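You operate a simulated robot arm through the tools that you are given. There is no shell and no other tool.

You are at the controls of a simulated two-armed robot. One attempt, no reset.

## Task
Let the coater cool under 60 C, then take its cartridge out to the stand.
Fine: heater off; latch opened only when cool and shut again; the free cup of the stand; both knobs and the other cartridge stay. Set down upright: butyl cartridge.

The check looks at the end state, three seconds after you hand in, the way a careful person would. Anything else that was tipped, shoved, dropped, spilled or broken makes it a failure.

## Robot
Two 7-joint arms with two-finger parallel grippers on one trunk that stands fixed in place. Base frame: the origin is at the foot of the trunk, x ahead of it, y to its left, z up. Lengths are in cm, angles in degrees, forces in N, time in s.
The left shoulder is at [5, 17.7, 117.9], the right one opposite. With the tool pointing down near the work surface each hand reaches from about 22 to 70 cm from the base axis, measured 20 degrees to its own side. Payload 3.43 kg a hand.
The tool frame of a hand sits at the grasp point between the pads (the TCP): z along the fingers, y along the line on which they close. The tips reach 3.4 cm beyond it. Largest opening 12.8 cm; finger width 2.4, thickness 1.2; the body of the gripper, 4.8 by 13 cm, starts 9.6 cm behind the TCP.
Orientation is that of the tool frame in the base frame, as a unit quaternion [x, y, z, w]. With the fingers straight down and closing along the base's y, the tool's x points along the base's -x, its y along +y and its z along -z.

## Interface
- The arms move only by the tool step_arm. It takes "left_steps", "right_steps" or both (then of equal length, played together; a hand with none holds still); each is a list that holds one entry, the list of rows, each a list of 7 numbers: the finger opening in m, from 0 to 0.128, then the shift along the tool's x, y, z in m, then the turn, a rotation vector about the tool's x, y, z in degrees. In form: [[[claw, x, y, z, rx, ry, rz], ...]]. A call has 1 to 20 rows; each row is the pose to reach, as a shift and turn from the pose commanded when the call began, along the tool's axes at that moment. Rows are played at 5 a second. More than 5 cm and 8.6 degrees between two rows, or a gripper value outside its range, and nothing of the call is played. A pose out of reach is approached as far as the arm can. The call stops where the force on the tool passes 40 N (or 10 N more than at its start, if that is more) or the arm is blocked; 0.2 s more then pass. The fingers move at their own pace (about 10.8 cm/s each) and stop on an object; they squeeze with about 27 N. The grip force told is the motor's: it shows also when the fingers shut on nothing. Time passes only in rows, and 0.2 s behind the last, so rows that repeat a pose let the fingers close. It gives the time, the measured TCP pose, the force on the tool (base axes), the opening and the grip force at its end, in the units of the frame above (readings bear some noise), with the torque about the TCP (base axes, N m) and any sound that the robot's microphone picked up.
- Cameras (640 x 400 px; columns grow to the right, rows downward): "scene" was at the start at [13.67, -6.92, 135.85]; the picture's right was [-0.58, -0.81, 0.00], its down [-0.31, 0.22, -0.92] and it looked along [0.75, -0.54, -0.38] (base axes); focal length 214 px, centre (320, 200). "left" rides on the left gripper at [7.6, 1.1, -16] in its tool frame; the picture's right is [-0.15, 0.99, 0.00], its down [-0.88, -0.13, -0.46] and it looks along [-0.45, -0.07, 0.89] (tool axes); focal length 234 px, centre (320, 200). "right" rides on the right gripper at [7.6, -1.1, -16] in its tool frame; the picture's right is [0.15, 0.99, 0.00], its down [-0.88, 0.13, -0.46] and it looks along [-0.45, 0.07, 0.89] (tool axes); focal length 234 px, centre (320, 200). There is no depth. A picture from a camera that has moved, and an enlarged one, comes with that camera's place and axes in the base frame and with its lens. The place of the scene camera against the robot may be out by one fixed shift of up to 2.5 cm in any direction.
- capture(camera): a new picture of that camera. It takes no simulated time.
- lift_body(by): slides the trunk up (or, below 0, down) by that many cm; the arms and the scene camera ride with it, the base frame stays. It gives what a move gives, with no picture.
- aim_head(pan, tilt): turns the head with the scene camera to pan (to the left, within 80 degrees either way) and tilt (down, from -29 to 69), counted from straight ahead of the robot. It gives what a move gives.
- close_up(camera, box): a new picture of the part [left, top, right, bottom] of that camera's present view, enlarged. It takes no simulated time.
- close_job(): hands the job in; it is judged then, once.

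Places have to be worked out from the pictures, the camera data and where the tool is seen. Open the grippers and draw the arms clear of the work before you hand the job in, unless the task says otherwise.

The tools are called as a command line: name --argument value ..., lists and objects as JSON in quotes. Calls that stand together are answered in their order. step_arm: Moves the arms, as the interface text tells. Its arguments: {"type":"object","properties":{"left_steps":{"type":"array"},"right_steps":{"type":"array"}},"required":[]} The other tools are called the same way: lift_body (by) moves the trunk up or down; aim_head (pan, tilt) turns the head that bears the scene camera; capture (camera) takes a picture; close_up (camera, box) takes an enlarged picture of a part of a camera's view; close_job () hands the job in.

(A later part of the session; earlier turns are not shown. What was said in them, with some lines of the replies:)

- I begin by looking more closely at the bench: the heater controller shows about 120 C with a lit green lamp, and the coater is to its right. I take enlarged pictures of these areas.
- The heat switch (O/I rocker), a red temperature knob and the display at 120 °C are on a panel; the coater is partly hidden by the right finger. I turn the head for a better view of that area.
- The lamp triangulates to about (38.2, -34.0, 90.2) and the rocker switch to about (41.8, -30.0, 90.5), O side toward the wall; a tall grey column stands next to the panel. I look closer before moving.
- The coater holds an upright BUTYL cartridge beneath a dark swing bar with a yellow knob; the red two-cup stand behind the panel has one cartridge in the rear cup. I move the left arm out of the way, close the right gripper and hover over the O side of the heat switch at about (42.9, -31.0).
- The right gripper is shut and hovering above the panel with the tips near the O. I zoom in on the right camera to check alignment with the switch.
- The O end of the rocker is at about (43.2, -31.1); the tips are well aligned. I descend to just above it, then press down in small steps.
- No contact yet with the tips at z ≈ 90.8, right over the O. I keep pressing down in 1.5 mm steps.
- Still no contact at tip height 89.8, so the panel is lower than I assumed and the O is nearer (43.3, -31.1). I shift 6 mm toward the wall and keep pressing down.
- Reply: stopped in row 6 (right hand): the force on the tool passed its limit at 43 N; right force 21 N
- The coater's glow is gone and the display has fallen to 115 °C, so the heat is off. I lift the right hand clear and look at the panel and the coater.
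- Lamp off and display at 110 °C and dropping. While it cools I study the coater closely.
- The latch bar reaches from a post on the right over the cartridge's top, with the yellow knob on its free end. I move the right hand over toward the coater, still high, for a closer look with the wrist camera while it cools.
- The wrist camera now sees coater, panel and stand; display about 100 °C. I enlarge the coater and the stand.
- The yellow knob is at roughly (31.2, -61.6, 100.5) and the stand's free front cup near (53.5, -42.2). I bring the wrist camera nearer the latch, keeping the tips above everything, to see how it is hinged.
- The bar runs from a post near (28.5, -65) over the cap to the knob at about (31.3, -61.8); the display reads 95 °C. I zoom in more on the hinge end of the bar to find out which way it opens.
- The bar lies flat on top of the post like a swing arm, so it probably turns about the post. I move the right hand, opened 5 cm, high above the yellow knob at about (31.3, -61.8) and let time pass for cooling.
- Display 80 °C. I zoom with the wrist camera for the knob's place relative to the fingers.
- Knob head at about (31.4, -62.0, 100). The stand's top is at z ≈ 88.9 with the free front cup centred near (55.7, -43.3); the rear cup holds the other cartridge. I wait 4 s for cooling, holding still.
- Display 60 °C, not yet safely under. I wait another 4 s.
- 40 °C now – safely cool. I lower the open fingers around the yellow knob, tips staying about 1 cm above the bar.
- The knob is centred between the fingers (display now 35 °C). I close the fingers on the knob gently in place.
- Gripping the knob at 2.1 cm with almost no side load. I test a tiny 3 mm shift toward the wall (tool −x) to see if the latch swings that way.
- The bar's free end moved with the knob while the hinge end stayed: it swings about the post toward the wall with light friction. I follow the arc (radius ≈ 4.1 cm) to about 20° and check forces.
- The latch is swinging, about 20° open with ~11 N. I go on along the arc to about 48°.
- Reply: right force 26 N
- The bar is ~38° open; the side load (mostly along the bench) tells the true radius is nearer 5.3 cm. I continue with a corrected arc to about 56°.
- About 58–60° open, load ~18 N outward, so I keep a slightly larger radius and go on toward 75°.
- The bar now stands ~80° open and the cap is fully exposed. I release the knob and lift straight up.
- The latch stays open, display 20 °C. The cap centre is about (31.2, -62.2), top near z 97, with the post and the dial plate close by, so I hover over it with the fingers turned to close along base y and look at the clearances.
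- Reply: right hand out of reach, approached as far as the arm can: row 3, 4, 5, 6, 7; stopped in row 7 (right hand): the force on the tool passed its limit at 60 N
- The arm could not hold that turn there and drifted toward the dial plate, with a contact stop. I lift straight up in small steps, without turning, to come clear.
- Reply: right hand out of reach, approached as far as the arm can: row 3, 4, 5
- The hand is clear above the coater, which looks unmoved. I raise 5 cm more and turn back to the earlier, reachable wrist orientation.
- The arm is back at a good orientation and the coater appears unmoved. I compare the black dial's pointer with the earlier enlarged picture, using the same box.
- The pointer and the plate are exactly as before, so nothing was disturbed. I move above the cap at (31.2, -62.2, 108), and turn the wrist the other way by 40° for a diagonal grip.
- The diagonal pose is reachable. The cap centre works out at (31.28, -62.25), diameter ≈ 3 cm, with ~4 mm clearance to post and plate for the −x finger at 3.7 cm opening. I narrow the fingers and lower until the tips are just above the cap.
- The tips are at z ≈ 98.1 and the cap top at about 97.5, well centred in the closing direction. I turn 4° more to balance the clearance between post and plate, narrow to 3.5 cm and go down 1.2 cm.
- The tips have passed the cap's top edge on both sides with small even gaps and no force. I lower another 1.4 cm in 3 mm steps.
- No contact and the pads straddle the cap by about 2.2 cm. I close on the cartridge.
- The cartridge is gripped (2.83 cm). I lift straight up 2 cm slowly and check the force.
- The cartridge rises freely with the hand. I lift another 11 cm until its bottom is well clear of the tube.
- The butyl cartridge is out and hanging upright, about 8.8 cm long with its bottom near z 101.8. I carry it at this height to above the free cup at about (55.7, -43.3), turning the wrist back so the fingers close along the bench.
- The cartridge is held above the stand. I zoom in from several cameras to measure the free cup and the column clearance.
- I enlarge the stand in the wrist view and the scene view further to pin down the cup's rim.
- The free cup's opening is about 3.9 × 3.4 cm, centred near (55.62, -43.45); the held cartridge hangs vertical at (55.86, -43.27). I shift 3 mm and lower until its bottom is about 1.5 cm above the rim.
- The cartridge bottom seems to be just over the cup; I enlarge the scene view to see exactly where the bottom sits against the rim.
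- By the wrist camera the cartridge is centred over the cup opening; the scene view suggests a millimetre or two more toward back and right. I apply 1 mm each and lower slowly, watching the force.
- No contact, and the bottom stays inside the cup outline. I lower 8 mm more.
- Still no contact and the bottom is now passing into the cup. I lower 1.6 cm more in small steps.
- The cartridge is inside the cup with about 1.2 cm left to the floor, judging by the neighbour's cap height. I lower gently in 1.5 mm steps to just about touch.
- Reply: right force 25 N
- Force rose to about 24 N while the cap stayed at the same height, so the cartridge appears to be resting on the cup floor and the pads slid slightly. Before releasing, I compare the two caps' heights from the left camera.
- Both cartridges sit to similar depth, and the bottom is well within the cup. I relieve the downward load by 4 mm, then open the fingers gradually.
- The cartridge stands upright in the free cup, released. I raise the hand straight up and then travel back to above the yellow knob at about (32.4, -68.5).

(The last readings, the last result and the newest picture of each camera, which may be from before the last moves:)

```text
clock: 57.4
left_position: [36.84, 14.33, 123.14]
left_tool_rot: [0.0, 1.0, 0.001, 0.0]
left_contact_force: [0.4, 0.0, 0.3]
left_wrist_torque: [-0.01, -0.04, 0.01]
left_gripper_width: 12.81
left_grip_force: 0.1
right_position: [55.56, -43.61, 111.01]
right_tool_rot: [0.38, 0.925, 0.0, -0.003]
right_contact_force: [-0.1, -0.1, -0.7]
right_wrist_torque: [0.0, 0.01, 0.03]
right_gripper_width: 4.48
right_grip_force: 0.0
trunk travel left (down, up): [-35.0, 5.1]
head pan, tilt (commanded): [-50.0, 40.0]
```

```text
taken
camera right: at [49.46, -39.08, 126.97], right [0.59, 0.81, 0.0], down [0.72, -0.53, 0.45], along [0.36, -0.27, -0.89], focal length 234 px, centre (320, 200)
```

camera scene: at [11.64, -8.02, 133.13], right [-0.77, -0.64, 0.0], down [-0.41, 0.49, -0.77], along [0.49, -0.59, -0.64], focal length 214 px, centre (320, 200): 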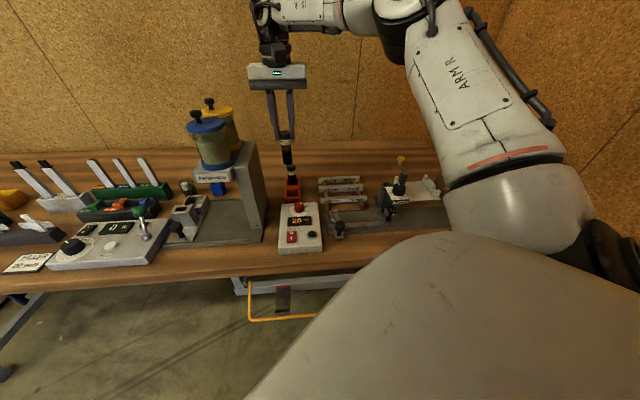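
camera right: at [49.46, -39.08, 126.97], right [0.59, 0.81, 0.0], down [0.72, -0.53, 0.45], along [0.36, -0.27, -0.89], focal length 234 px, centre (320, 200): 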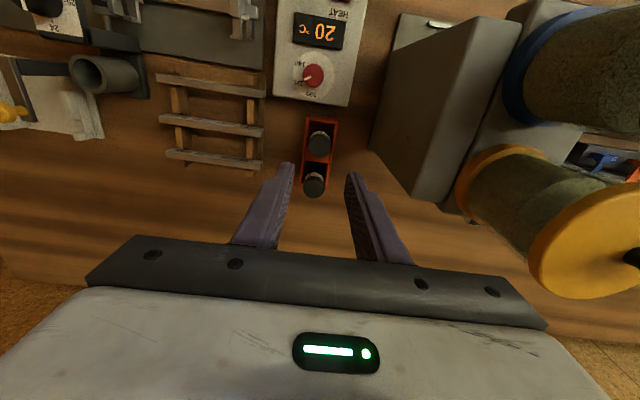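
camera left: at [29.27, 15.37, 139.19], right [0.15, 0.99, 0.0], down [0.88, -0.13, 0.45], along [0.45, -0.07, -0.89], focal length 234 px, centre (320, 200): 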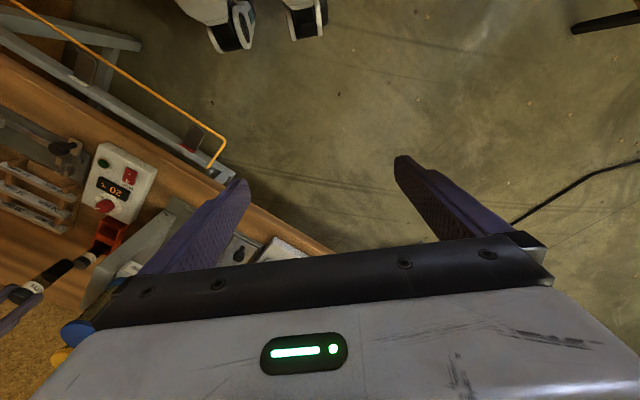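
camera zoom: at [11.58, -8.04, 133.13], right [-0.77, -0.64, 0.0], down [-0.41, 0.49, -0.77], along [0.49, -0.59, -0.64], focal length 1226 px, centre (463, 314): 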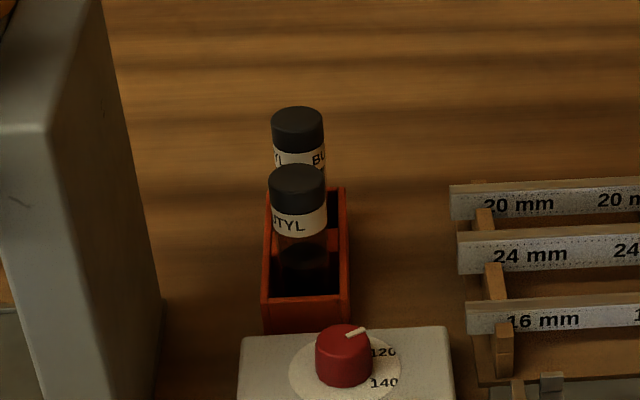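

Both cartridges stand level in the stand. I travel at height back to above the open latch's knob.

step_arm --right_steps '[[[0.045, -0.0015, -0.0425, 0, 0, 0, 0], [0.045, -0.003, -0.085, 0, 0, 0, 0], [0.045, -0.0045, -0.1275, 0, 0, 0, 0], [0.045, -0.006, -0.17, 0, 0, 0, 0], [0.045, -0.0075, -0.2125, 0, 0, 0, 0], [0.045, -0.009, -0.255, 0, 0, 0, 0], [0.045, -0.0105, -0.2975, 0, 0, 0, 0], [0.045, -0.012, -0.3398, 0, 0, 0, 0], [0.045, -0.012, -0.3398, 0, 0, 0, 0]]]'

capture --camera "right"

close_up --camera "right" --box '[240, 70, 400, 200]'

close_up --camera "scene" --box '[365, 120, 435, 210]'

```text
clock: 59.4
left_position: [36.81, 14.25, 123.25]
left_tool_rot: [0.0, 1.0, 0.0, 0.0]
left_contact_force: [-0.9, -0.2, -0.1]
left_wrist_torque: [0.01, 0.01, -0.01]
left_gripper_width: 12.81
left_grip_force: 0.1
right_position: [32.43, -68.71, 110.88]
right_tool_rot: [0.38, 0.925, 0.0, -0.003]
right_contact_force: [0.0, 0.6, -0.3]
right_wrist_torque: [0.01, 0.01, -0.03]
right_gripper_width: 4.52
right_grip_force: 0.1
trunk travel left (down, up): [-35.0, 5.1]
head pan, tilt (commanded): [-50.0, 40.0]
```

```text
taken
camera right: at [26.38, -64.15, 126.92], right [0.59, 0.81, 0.0], down [0.72, -0.53, 0.45], along [0.36, -0.27, -0.89], focal length 234 px, centre (320, 200)
```

right: 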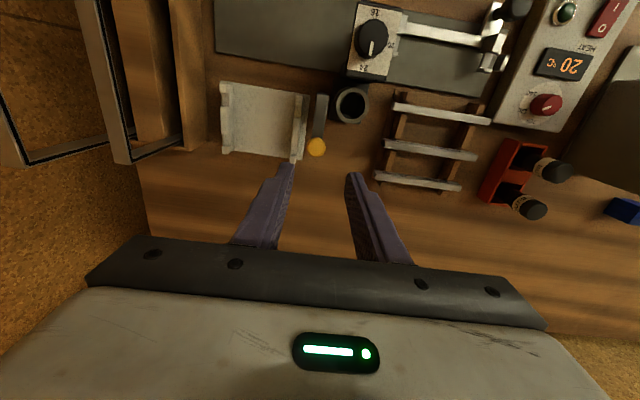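

```text
3.08 times, centred on (320, 135) of right
camera zoom: at [26.38, -64.15, 126.92], right [0.59, 0.81, 0.0], down [0.72, -0.53, 0.45], along [0.36, -0.27, -0.89], focal length 720 px, centre (320, 400)
```

zoom: 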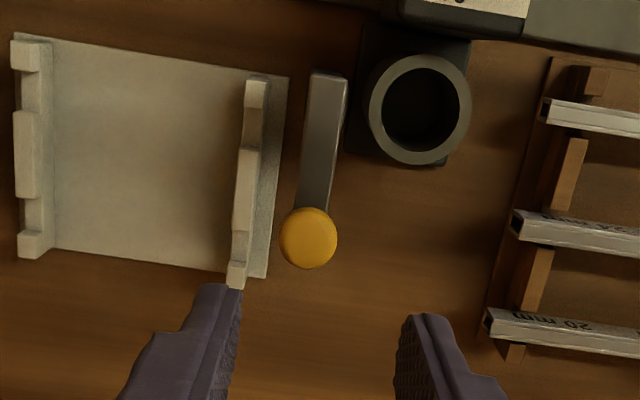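

```text
4.44 times, centred on (400, 165) of scene
camera zoom: at [11.6, -8.04, 133.13], right [-0.77, -0.64, 0.0], down [-0.41, 0.49, -0.77], along [0.49, -0.59, -0.64], focal length 953 px, centre (-36, 356)
```

zoom: 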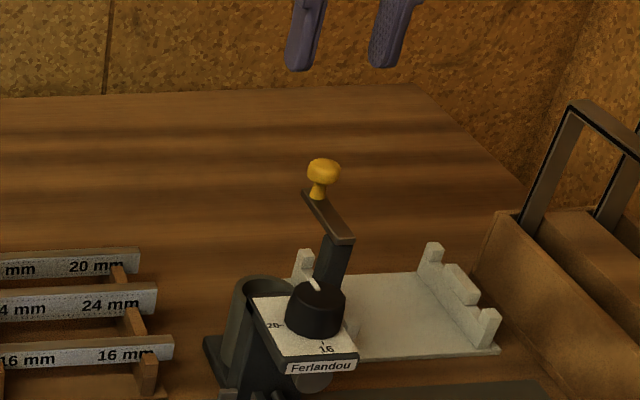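

The latch rests open at roughly 90°, knob now near (31.65, -68.5, 100). I centre over it and lower the open fingers around it.

step_arm --right_steps '[[[0.045, 0.007, -0.0046, 0.0, 0, 0, 0], [0.045, 0.007, -0.0046, 0.02, 0, 0, 0], [0.045, 0.007, -0.0046, 0.04, 0, 0, 0], [0.045, 0.007, -0.0046, 0.06, 0, 0, 0], [0.045, 0.007, -0.0046, 0.075, 0, 0, 0], [0.045, 0.007, -0.0046, 0.08, 0, 0, 0]]]'

close_up --camera "right" --box '[240, 90, 400, 220]'

close_up --camera "scene" --box '[375, 130, 425, 200]'

```text
clock: 60.8
left_position: [36.76, 14.26, 123.25]
left_tool_rot: [0.0, 1.0, 0.0, 0.0]
left_contact_force: [0.1, -0.3, 0.4]
left_wrist_torque: [-0.01, 0.0, 0.01]
left_gripper_width: 12.79
left_grip_force: 0.0
right_position: [31.58, -68.53, 102.84]
right_tool_rot: [0.38, 0.925, 0.001, -0.002]
right_contact_force: [0.3, 0.1, 0.0]
right_wrist_torque: [0.0, 0.01, 0.01]
right_gripper_width: 4.52
right_grip_force: 0.1
trunk travel left (down, up): [-35.0, 5.1]
head pan, tilt (commanded): [-50.0, 40.0]
```

```text
3.08 times, centred on (320, 155) of right
camera zoom: at [25.48, -63.97, 118.95], right [0.59, 0.81, 0.0], down [0.72, -0.53, 0.45], along [0.36, -0.27, -0.89], focal length 720 px, centre (320, 338)
```

zoom: 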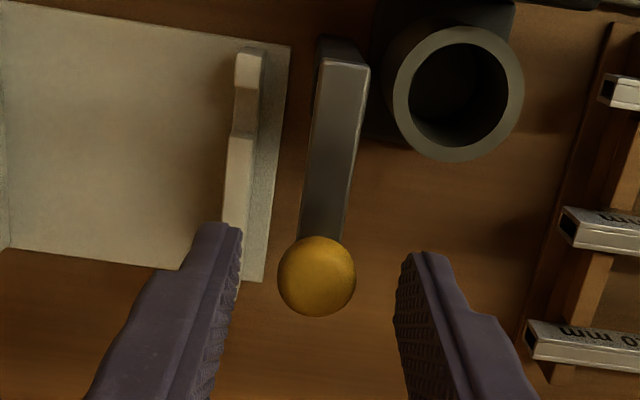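

```text
5.71 times, centred on (400, 165) of scene
camera zoom: at [11.59, -8.06, 133.14], right [-0.77, -0.64, 0.0], down [-0.41, 0.49, -0.77], along [0.49, -0.59, -0.64], focal length 1226 px, centre (-137, 400)
```

zoom: 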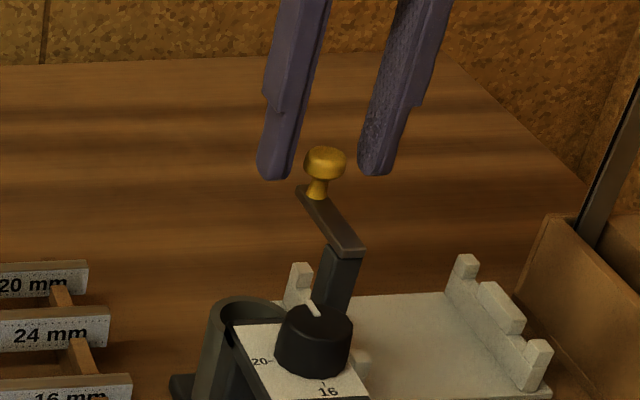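

The knob is centred between the fingers. I close on it, and then will retrace the swing in small steps.

step_arm --right_steps '[[[0.035, 0, 0, 0, 0, 0, 0], [0.028, 0, 0, 0, 0, 0, 0], [0.022, 0, 0, 0, 0, 0, 0], [0.018, 0, 0, 0, 0, 0, 0], [0.018, 0, 0, 0, 0, 0, 0]]]'

close_up --camera "right" --box '[240, 90, 400, 220]'

```text
clock: 62.0
left_position: [36.92, 14.23, 123.22]
left_tool_rot: [0.001, 1.0, 0.0, 0.0]
left_contact_force: [0.3, -0.3, 0.3]
left_wrist_torque: [0.02, -0.01, 0.0]
left_gripper_width: 12.79
left_grip_force: 0.1
right_position: [31.55, -68.35, 103.02]
right_tool_rot: [0.381, 0.924, 0.0, -0.003]
right_contact_force: [-0.8, -0.7, -1.9]
right_wrist_torque: [-0.02, -0.04, 0.01]
right_gripper_width: 2.09
right_grip_force: 44.9
trunk travel left (down, up): [-35.0, 5.1]
head pan, tilt (commanded): [-50.0, 40.0]
```

```text
3.08 times, centred on (320, 155) of right
camera zoom: at [25.47, -63.98, 118.97], right [0.59, 0.81, 0.0], down [0.72, -0.53, 0.45], along [0.36, -0.27, -0.89], focal length 720 px, centre (320, 338)
```

zoom: 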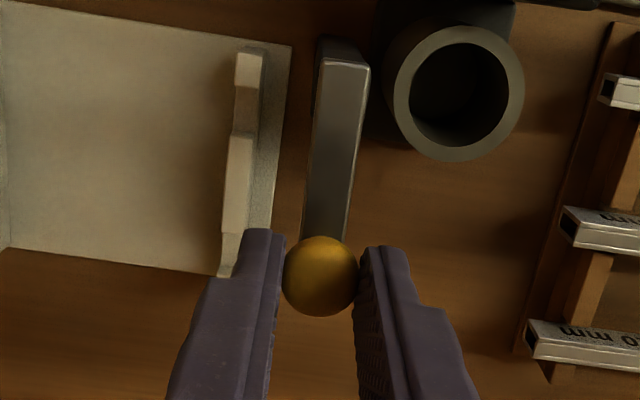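

The knob is held again at 2.1 cm without load. I swing it back along the arc for the first ~30°.

step_arm --right_steps '[[[0.018, 0.0005, 0.0055, 0, 0, 0, 0], [0.018, 0.0019, 0.0117, 0, 0, 0, 0], [0.018, 0.0041, 0.0177, 0, 0, 0, 0], [0.018, 0.0072, 0.0234, 0, 0, 0, 0]]]'

close_up --camera "right" --box '[240, 90, 400, 220]'

close_up --camera "scene" --box '[375, 130, 425, 200]'

```text
clock: 63.0
left_position: [36.8, 14.14, 123.19]
left_tool_rot: [0.0, 1.0, 0.0, 0.0]
left_contact_force: [-0.9, 0.6, -0.7]
left_wrist_torque: [-0.01, 0.05, -0.01]
left_gripper_width: 12.81
left_grip_force: 0.1
right_position: [32.55, -66.33, 102.92]
right_tool_rot: [0.381, 0.925, -0.001, -0.002]
right_contact_force: [-5.4, -9.5, 2.1]
right_wrist_torque: [-0.48, -0.04, 0.42]
right_gripper_width: 2.11
right_grip_force: 45.0
trunk travel left (down, up): [-35.0, 5.1]
head pan, tilt (commanded): [-50.0, 40.0]
```

```text
3.08 times, centred on (320, 155) of right
camera zoom: at [26.55, -61.82, 118.93], right [0.59, 0.81, 0.0], down [0.72, -0.53, 0.45], along [0.36, -0.27, -0.89], focal length 720 px, centre (320, 338)
```

zoom: 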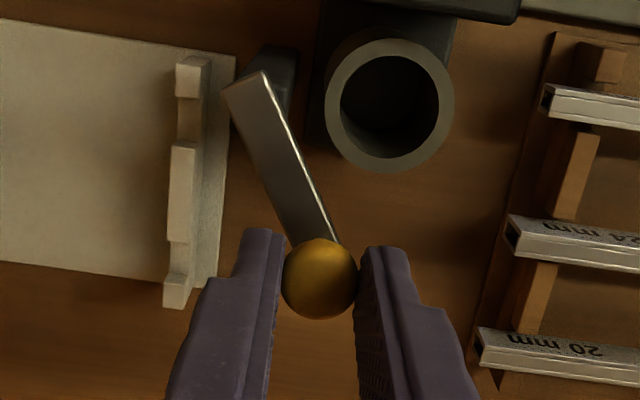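

```text
5.71 times, centred on (400, 165) of scene
camera zoom: at [11.51, -8.14, 133.14], right [-0.77, -0.64, 0.0], down [-0.41, 0.49, -0.77], along [0.49, -0.59, -0.64], focal length 1226 px, centre (-137, 400)
```

zoom: 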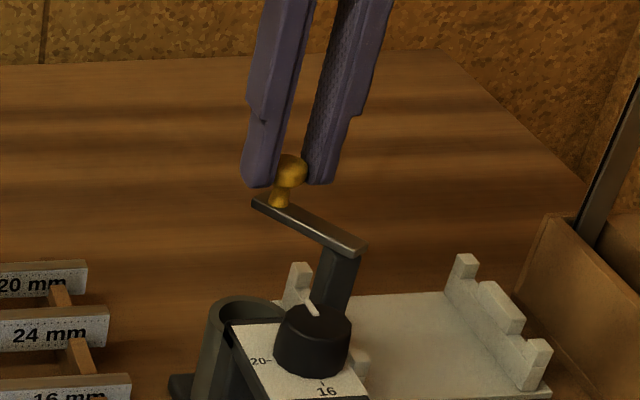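

Load only ~11 N, the arc model fits well. I continue through the next 40°.

step_arm --right_steps '[[[0.018, 0.0038, 0.0051, 0, 0, 0, 0], [0.018, 0.0083, 0.0097, 0, 0, 0, 0], [0.018, 0.0134, 0.0136, 0, 0, 0, 0], [0.018, 0.019, 0.0167, 0, 0, 0, 0], [0.018, 0.025, 0.019, 0, 0, 0, 0]]]'

close_up --camera "right" --box '[240, 90, 400, 220]'

close_up --camera "scene" --box '[375, 130, 425, 200]'

```text
clock: 64.2
left_position: [36.71, 14.11, 123.17]
left_tool_rot: [0.0, 1.0, 0.001, 0.0]
left_contact_force: [-0.3, 0.4, 0.2]
left_wrist_torque: [0.01, -0.01, 0.0]
left_gripper_width: 12.82
left_grip_force: 0.0
right_position: [32.2, -63.26, 102.84]
right_tool_rot: [0.381, 0.925, -0.001, -0.002]
right_contact_force: [-4.3, -12.3, 1.8]
right_wrist_torque: [-0.75, -0.18, 0.38]
right_gripper_width: 2.14
right_grip_force: 45.4
trunk travel left (down, up): [-35.0, 5.1]
head pan, tilt (commanded): [-50.0, 40.0]
```

```text
3.08 times, centred on (320, 155) of right
camera zoom: at [26.14, -58.72, 118.9], right [0.59, 0.81, 0.0], down [0.72, -0.53, 0.45], along [0.36, -0.27, -0.89], focal length 720 px, centre (320, 338)
```

zoom: 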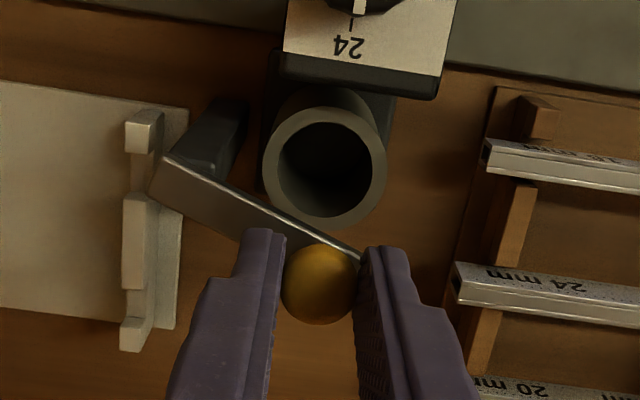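

```text
5.71 times, centred on (400, 165) of scene
camera zoom: at [11.52, -8.18, 133.13], right [-0.77, -0.64, 0.0], down [-0.41, 0.49, -0.77], along [0.49, -0.59, -0.64], focal length 1226 px, centre (-137, 400)
```

zoom: 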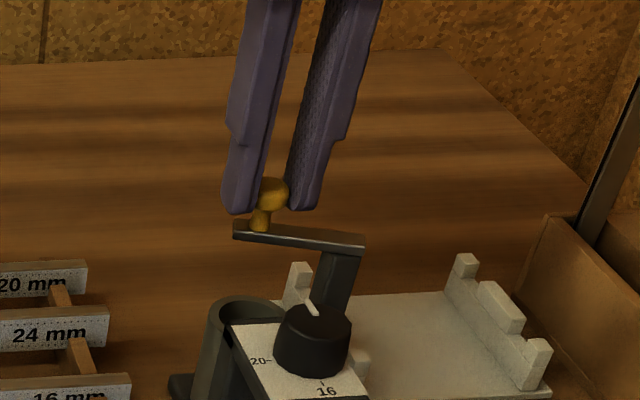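

About 20° from shut with ~13 N. I complete the arc to the original closed position in small steps.

step_arm --right_steps '[[[0.018, 0.0031, 0.0008, 0, 0, 0, 0], [0.018, 0.0062, 0.0015, 0, 0, 0, 0], [0.018, 0.0085, 0.0018, 0, 0, 0, 0], [0.018, 0.0108, 0.002, 0, 0, 0, 0], [0.018, 0.0125, 0.0021, 0, 0, 0, 0], [0.018, 0.0137, 0.0021, 0, 0, 0, 0]]]'

close_up --camera "right" --box '[240, 110, 400, 240]'

close_up --camera "scene" --box '[380, 155, 415, 195]'

```text
clock: 65.6
left_position: [36.75, 14.16, 123.27]
left_tool_rot: [0.0, 1.0, 0.001, 0.0]
left_contact_force: [1.0, 0.1, 0.0]
left_wrist_torque: [-0.01, -0.01, -0.03]
left_gripper_width: 12.82
left_grip_force: 0.0
right_position: [31.53, -62.2, 102.96]
right_tool_rot: [0.381, 0.925, -0.002, -0.002]
right_contact_force: [-2.0, -14.0, 2.3]
right_wrist_torque: [-0.65, -0.22, 0.35]
right_gripper_width: 2.14
right_grip_force: 44.8
trunk travel left (down, up): [-35.0, 5.1]
head pan, tilt (commanded): [-50.0, 40.0]
```

```text
3.08 times, centred on (320, 175) of right
camera zoom: at [25.37, -57.63, 118.88], right [0.59, 0.81, 0.0], down [0.72, -0.53, 0.45], along [0.36, -0.27, -0.89], focal length 720 px, centre (320, 277)
```

zoom: 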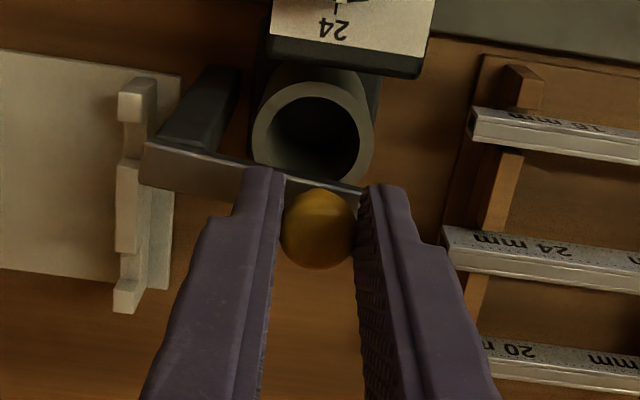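

```text
10.00 times, centred on (398, 175) of scene
camera zoom: at [11.54, -8.19, 133.13], right [-0.77, -0.64, 0.0], down [-0.41, 0.49, -0.77], along [0.49, -0.59, -0.64], focal length 2145 px, centre (-455, 450)
```

zoom: 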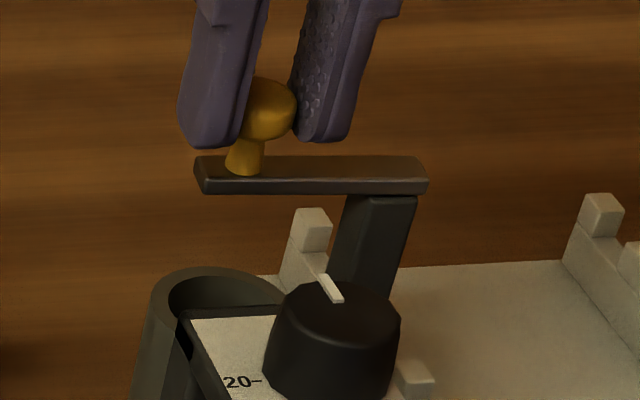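

The bar is nearly shut; compared with the first pictures it is about 4° short because the knob lags in the pads. I push on toward the robot in 1 mm steps.

step_arm --right_steps '[[[0.018, 0.0015, 0.0, 0, 0, 0, 0], [0.018, 0.003, 0.0, 0, 0, 0, 0], [0.018, 0.0045, 0.0, 0, 0, 0, 0]]]'

close_up --camera "right" --box '[240, 110, 400, 240]'

close_up --camera "scene" --box '[380, 155, 415, 195]'

```text
clock: 66.4
left_position: [36.79, 14.07, 123.29]
left_tool_rot: [0.0, 1.0, 0.001, 0.0]
left_contact_force: [0.4, 1.1, -0.4]
left_wrist_torque: [0.0, -0.01, 0.01]
left_gripper_width: 12.79
left_grip_force: 0.1
right_position: [31.11, -61.86, 102.75]
right_tool_rot: [0.381, 0.924, -0.001, -0.003]
right_contact_force: [-0.7, -13.3, 3.2]
right_wrist_torque: [-0.6, -0.13, 0.31]
right_gripper_width: 2.11
right_grip_force: 44.5
trunk travel left (down, up): [-35.0, 5.1]
head pan, tilt (commanded): [-50.0, 40.0]
```

```text
3.08 times, centred on (320, 175) of right
camera zoom: at [25.05, -57.29, 118.89], right [0.59, 0.81, 0.0], down [0.72, -0.53, 0.45], along [0.36, -0.27, -0.89], focal length 720 px, centre (320, 277)
```

zoom: 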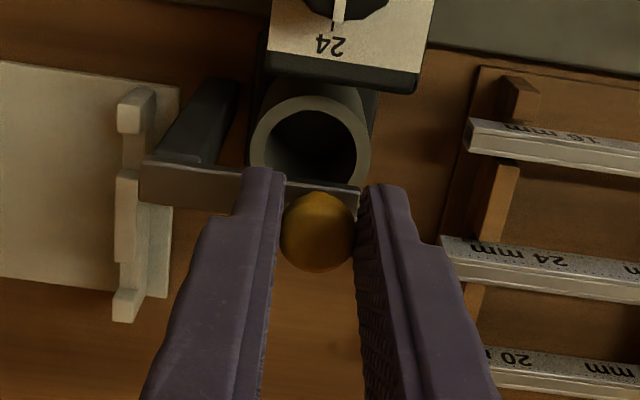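

```text
10.00 times, centred on (398, 175) of scene
camera zoom: at [11.56, -8.18, 133.13], right [-0.77, -0.64, 0.0], down [-0.41, 0.49, -0.77], along [0.49, -0.59, -0.64], focal length 2145 px, centre (-455, 450)
```

zoom: 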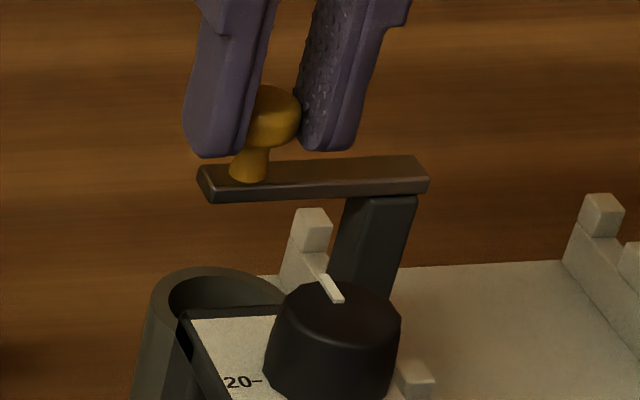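

The bar now matches the original closed picture closely. I release the knob and lift off to compare precisely.

step_arm --right_steps '[[[0.03, 0, 0, 0, 0, 0, 0], [0.045, 0, 0, 0, 0, 0, 0], [0.045, 0, 0, -0.02, 0, 0, 0], [0.045, 0, 0, -0.05, 0, 0, 0], [0.045, 0, 0, -0.08, 0, 0, 0]]]'

close_up --camera "scene" --box '[380, 155, 415, 195]'

close_up --camera "right" --box '[250, 80, 390, 200]'

```text
clock: 67.6
left_position: [36.68, 14.27, 123.2]
left_tool_rot: [0.0, 1.0, 0.0, 0.0]
left_contact_force: [0.2, -0.4, -1.1]
left_wrist_torque: [-0.01, 0.0, 0.01]
left_gripper_width: 12.8
left_grip_force: 0.1
right_position: [31.27, -61.72, 110.98]
right_tool_rot: [0.381, 0.924, -0.001, -0.003]
right_contact_force: [0.5, 0.0, 1.8]
right_wrist_torque: [-0.01, 0.01, -0.02]
right_gripper_width: 4.5
right_grip_force: 0.0
trunk travel left (down, up): [-35.0, 5.1]
head pan, tilt (commanded): [-50.0, 40.0]
```

```text
10.00 times, centred on (398, 175) of scene
camera zoom: at [11.58, -8.02, 133.14], right [-0.77, -0.64, 0.0], down [-0.41, 0.49, -0.77], along [0.49, -0.59, -0.64], focal length 2145 px, centre (-455, 450)
```

zoom: 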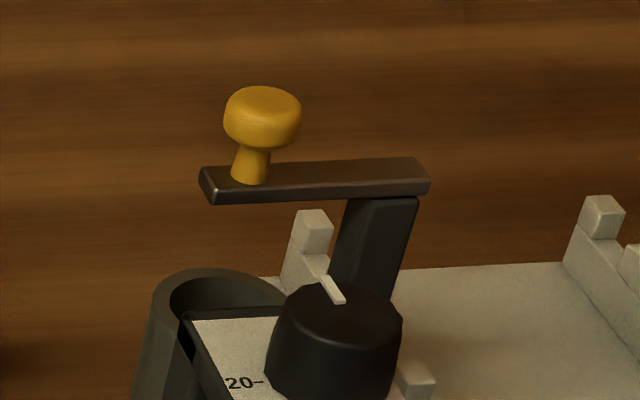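

```text
3.33 times, centred on (320, 140) of right
camera zoom: at [25.11, -57.17, 127.02], right [0.59, 0.81, 0.0], down [0.72, -0.53, 0.45], along [0.36, -0.27, -0.89], focal length 781 px, centre (320, 400)
```

zoom: 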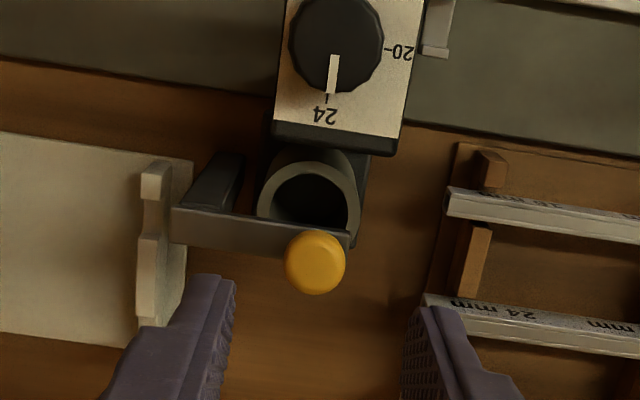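

The latch looks identical to its original shut state, and the dial pointer is unchanged. I draw the right arm up and back, clear of the work.

step_arm --right_steps '[[[0.045, 0, 0, -0.04, 0, 0, 0], [0.045, 0, 0, -0.08, 0, 0, 0], [0.045, 0.03, 0.018, -0.1, 0, 0, 0], [0.045, 0.06, 0.036, -0.12, 0, 0, 0], [0.045, 0.09, 0.054, -0.14, 0, 0, 0], [0.045, 0.12, 0.072, -0.15, 0, 0, 0], [0.045, 0.15, 0.09, -0.16, 0, 0, 0], [0.045, 0.18, 0.108, -0.17, 0, 0, 0], [0.045, 0.21, 0.124, -0.17, 0, 0, 0]]]'

capture --camera "scene"

capture --camera "right"

close_up --camera "scene" --box '[260, 150, 420, 260]'

```text
clock: 69.6
left_position: [36.89, 14.32, 123.21]
left_tool_rot: [-0.001, 1.0, 0.001, 0.0]
left_contact_force: [-0.5, 0.5, -0.7]
left_wrist_torque: [-0.02, -0.02, -0.01]
left_gripper_width: 12.79
left_grip_force: 0.0
right_position: [25.09, -38.06, 128.05]
right_tool_rot: [0.38, 0.925, -0.001, -0.002]
right_contact_force: [0.1, 0.1, -0.5]
right_wrist_torque: [0.0, 0.01, 0.03]
right_gripper_width: 4.5
right_grip_force: 0.0
trunk travel left (down, up): [-35.0, 5.1]
head pan, tilt (commanded): [-50.0, 40.0]
```

```text
taken
camera scene: at [11.58, -8.03, 133.14], right [-0.77, -0.64, 0.0], down [-0.41, 0.49, -0.77], along [0.49, -0.59, -0.64], focal length 214 px, centre (320, 200)
```

scene: 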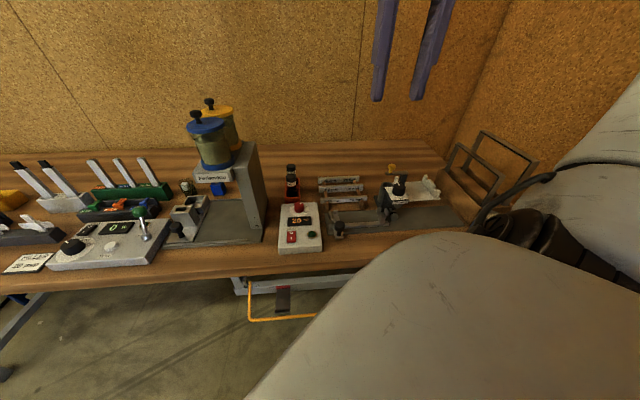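

```text
taken
camera right: at [19.02, -33.64, 144.02], right [0.59, 0.8, 0.0], down [0.72, -0.53, 0.45], along [0.36, -0.27, -0.89], focal length 234 px, centre (320, 200)
```

right: 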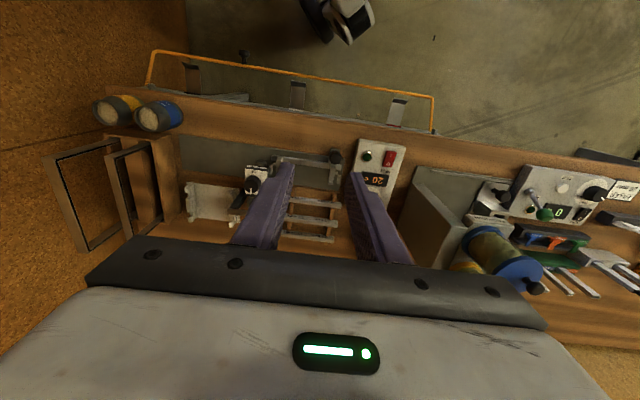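

```text
3.64 times, centred on (340, 205) of scene
camera zoom: at [11.58, -8.03, 133.14], right [-0.77, -0.64, 0.0], down [-0.41, 0.49, -0.77], along [0.49, -0.59, -0.64], focal length 780 px, centre (247, 182)
```

zoom: 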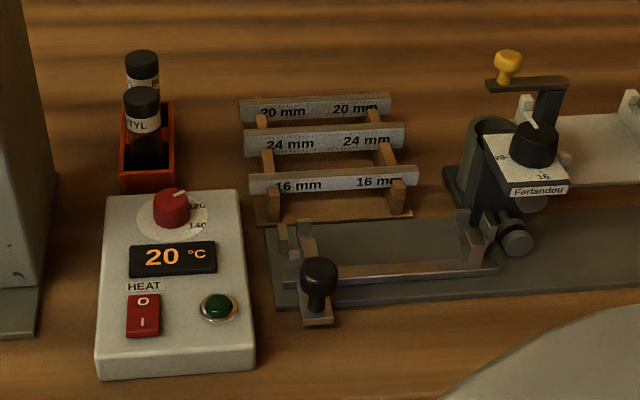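

Everything looks as required: heater off at 20 °C, latch shut, both knobs unchanged, two cartridges in the stand. I open the right gripper fully and take a last close look at the stand and the latch.

step_arm --right_steps '[[[0.08, 0, 0, 0, 0, 0, 0], [0.128, 0, 0, 0, 0, 0, 0], [0.128, 0, 0, 0, 0, 0, 0], [0.128, 0, 0, 0, 0, 0, 0]]]'

close_up --camera "scene" --box '[275, 155, 310, 215]'

close_up --camera "left" --box '[65, 180, 150, 275]'

close_up --camera "scene" --box '[380, 155, 415, 195]'

```text
clock: 70.6
left_position: [36.76, 14.29, 123.25]
left_tool_rot: [-0.001, 1.0, 0.0, 0.0]
left_contact_force: [-0.6, -0.5, 0.0]
left_wrist_torque: [0.03, -0.02, 0.01]
left_gripper_width: 12.81
left_grip_force: 0.0
right_position: [25.13, -38.18, 127.96]
right_tool_rot: [0.381, 0.925, 0.0, -0.003]
right_contact_force: [0.0, 0.5, -0.4]
right_wrist_torque: [0.01, 0.03, 0.0]
right_gripper_width: 12.79
right_grip_force: 0.1
trunk travel left (down, up): [-35.0, 5.1]
head pan, tilt (commanded): [-50.0, 40.0]
```

```text
6.67 times, centred on (292, 185) of scene
camera zoom: at [11.59, -8.05, 133.13], right [-0.77, -0.64, 0.0], down [-0.41, 0.49, -0.77], along [0.49, -0.59, -0.64], focal length 1430 px, centre (503, 300)
```

zoom: 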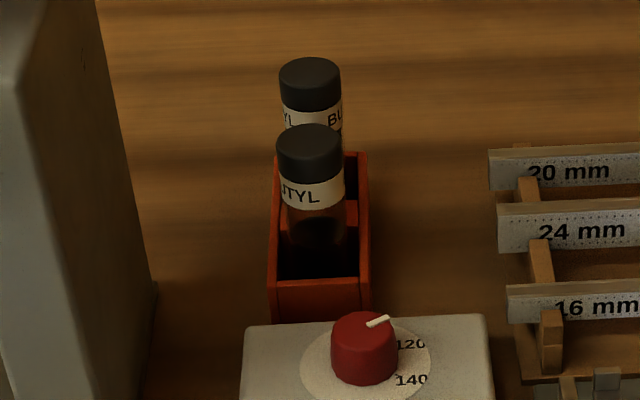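

```text
4.21 times, centred on (108, 228) of left
camera zoom: at [29.2, 15.33, 139.22], right [0.15, 0.99, 0.0], down [0.88, -0.13, 0.46], along [0.45, -0.07, -0.89], focal length 986 px, centre (1215, 84)
```

zoom: 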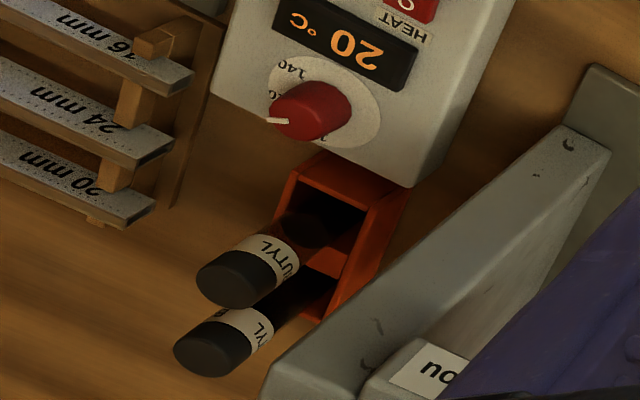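

```text
10.00 times, centred on (398, 175) of scene
camera zoom: at [11.59, -8.05, 133.13], right [-0.77, -0.64, 0.0], down [-0.41, 0.49, -0.77], along [0.49, -0.59, -0.64], focal length 2145 px, centre (-455, 450)
```

zoom: 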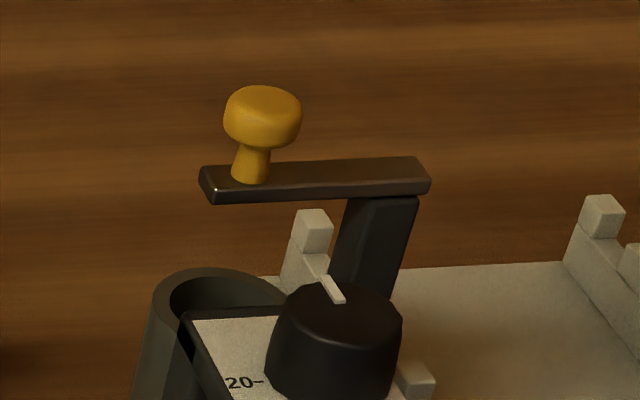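

Both cartridges stand upright in the stand, the latch bar matches its original shut position, the heater switch is at O, and both arms are open and clear. I hand the job in.

close_job

```text
The job is handed in.
```

The coater's heater is off, and its butyl cartridge now stands upright in the stand's free front cup. I've handed the job in and haven't seen the check's result.

- **Cooling:** I switched the heater to O at 120 °C. I didn't touch the latch until the display read 35–40 °C; it showed 20 °C at the end.
- **Latch:** I swung it open, took the cartridge out, then swung it back. In the last picture it matches its original shut position to within about a degree.
- **Knobs and other cartridge:** The red temperature knob, the black gap dial and the cartridge in the rear cup look unchanged.
- **One contact:** While I was turning the wrist for the grip, the arm couldn't hold that pose. It drifted into the area of the dial plate and stopped at about 60 N. I lifted straight off and compared enlarged pictures from before and after: the pointer and plate were in the same place.

Both grippers are open and both arms are clear of the work.
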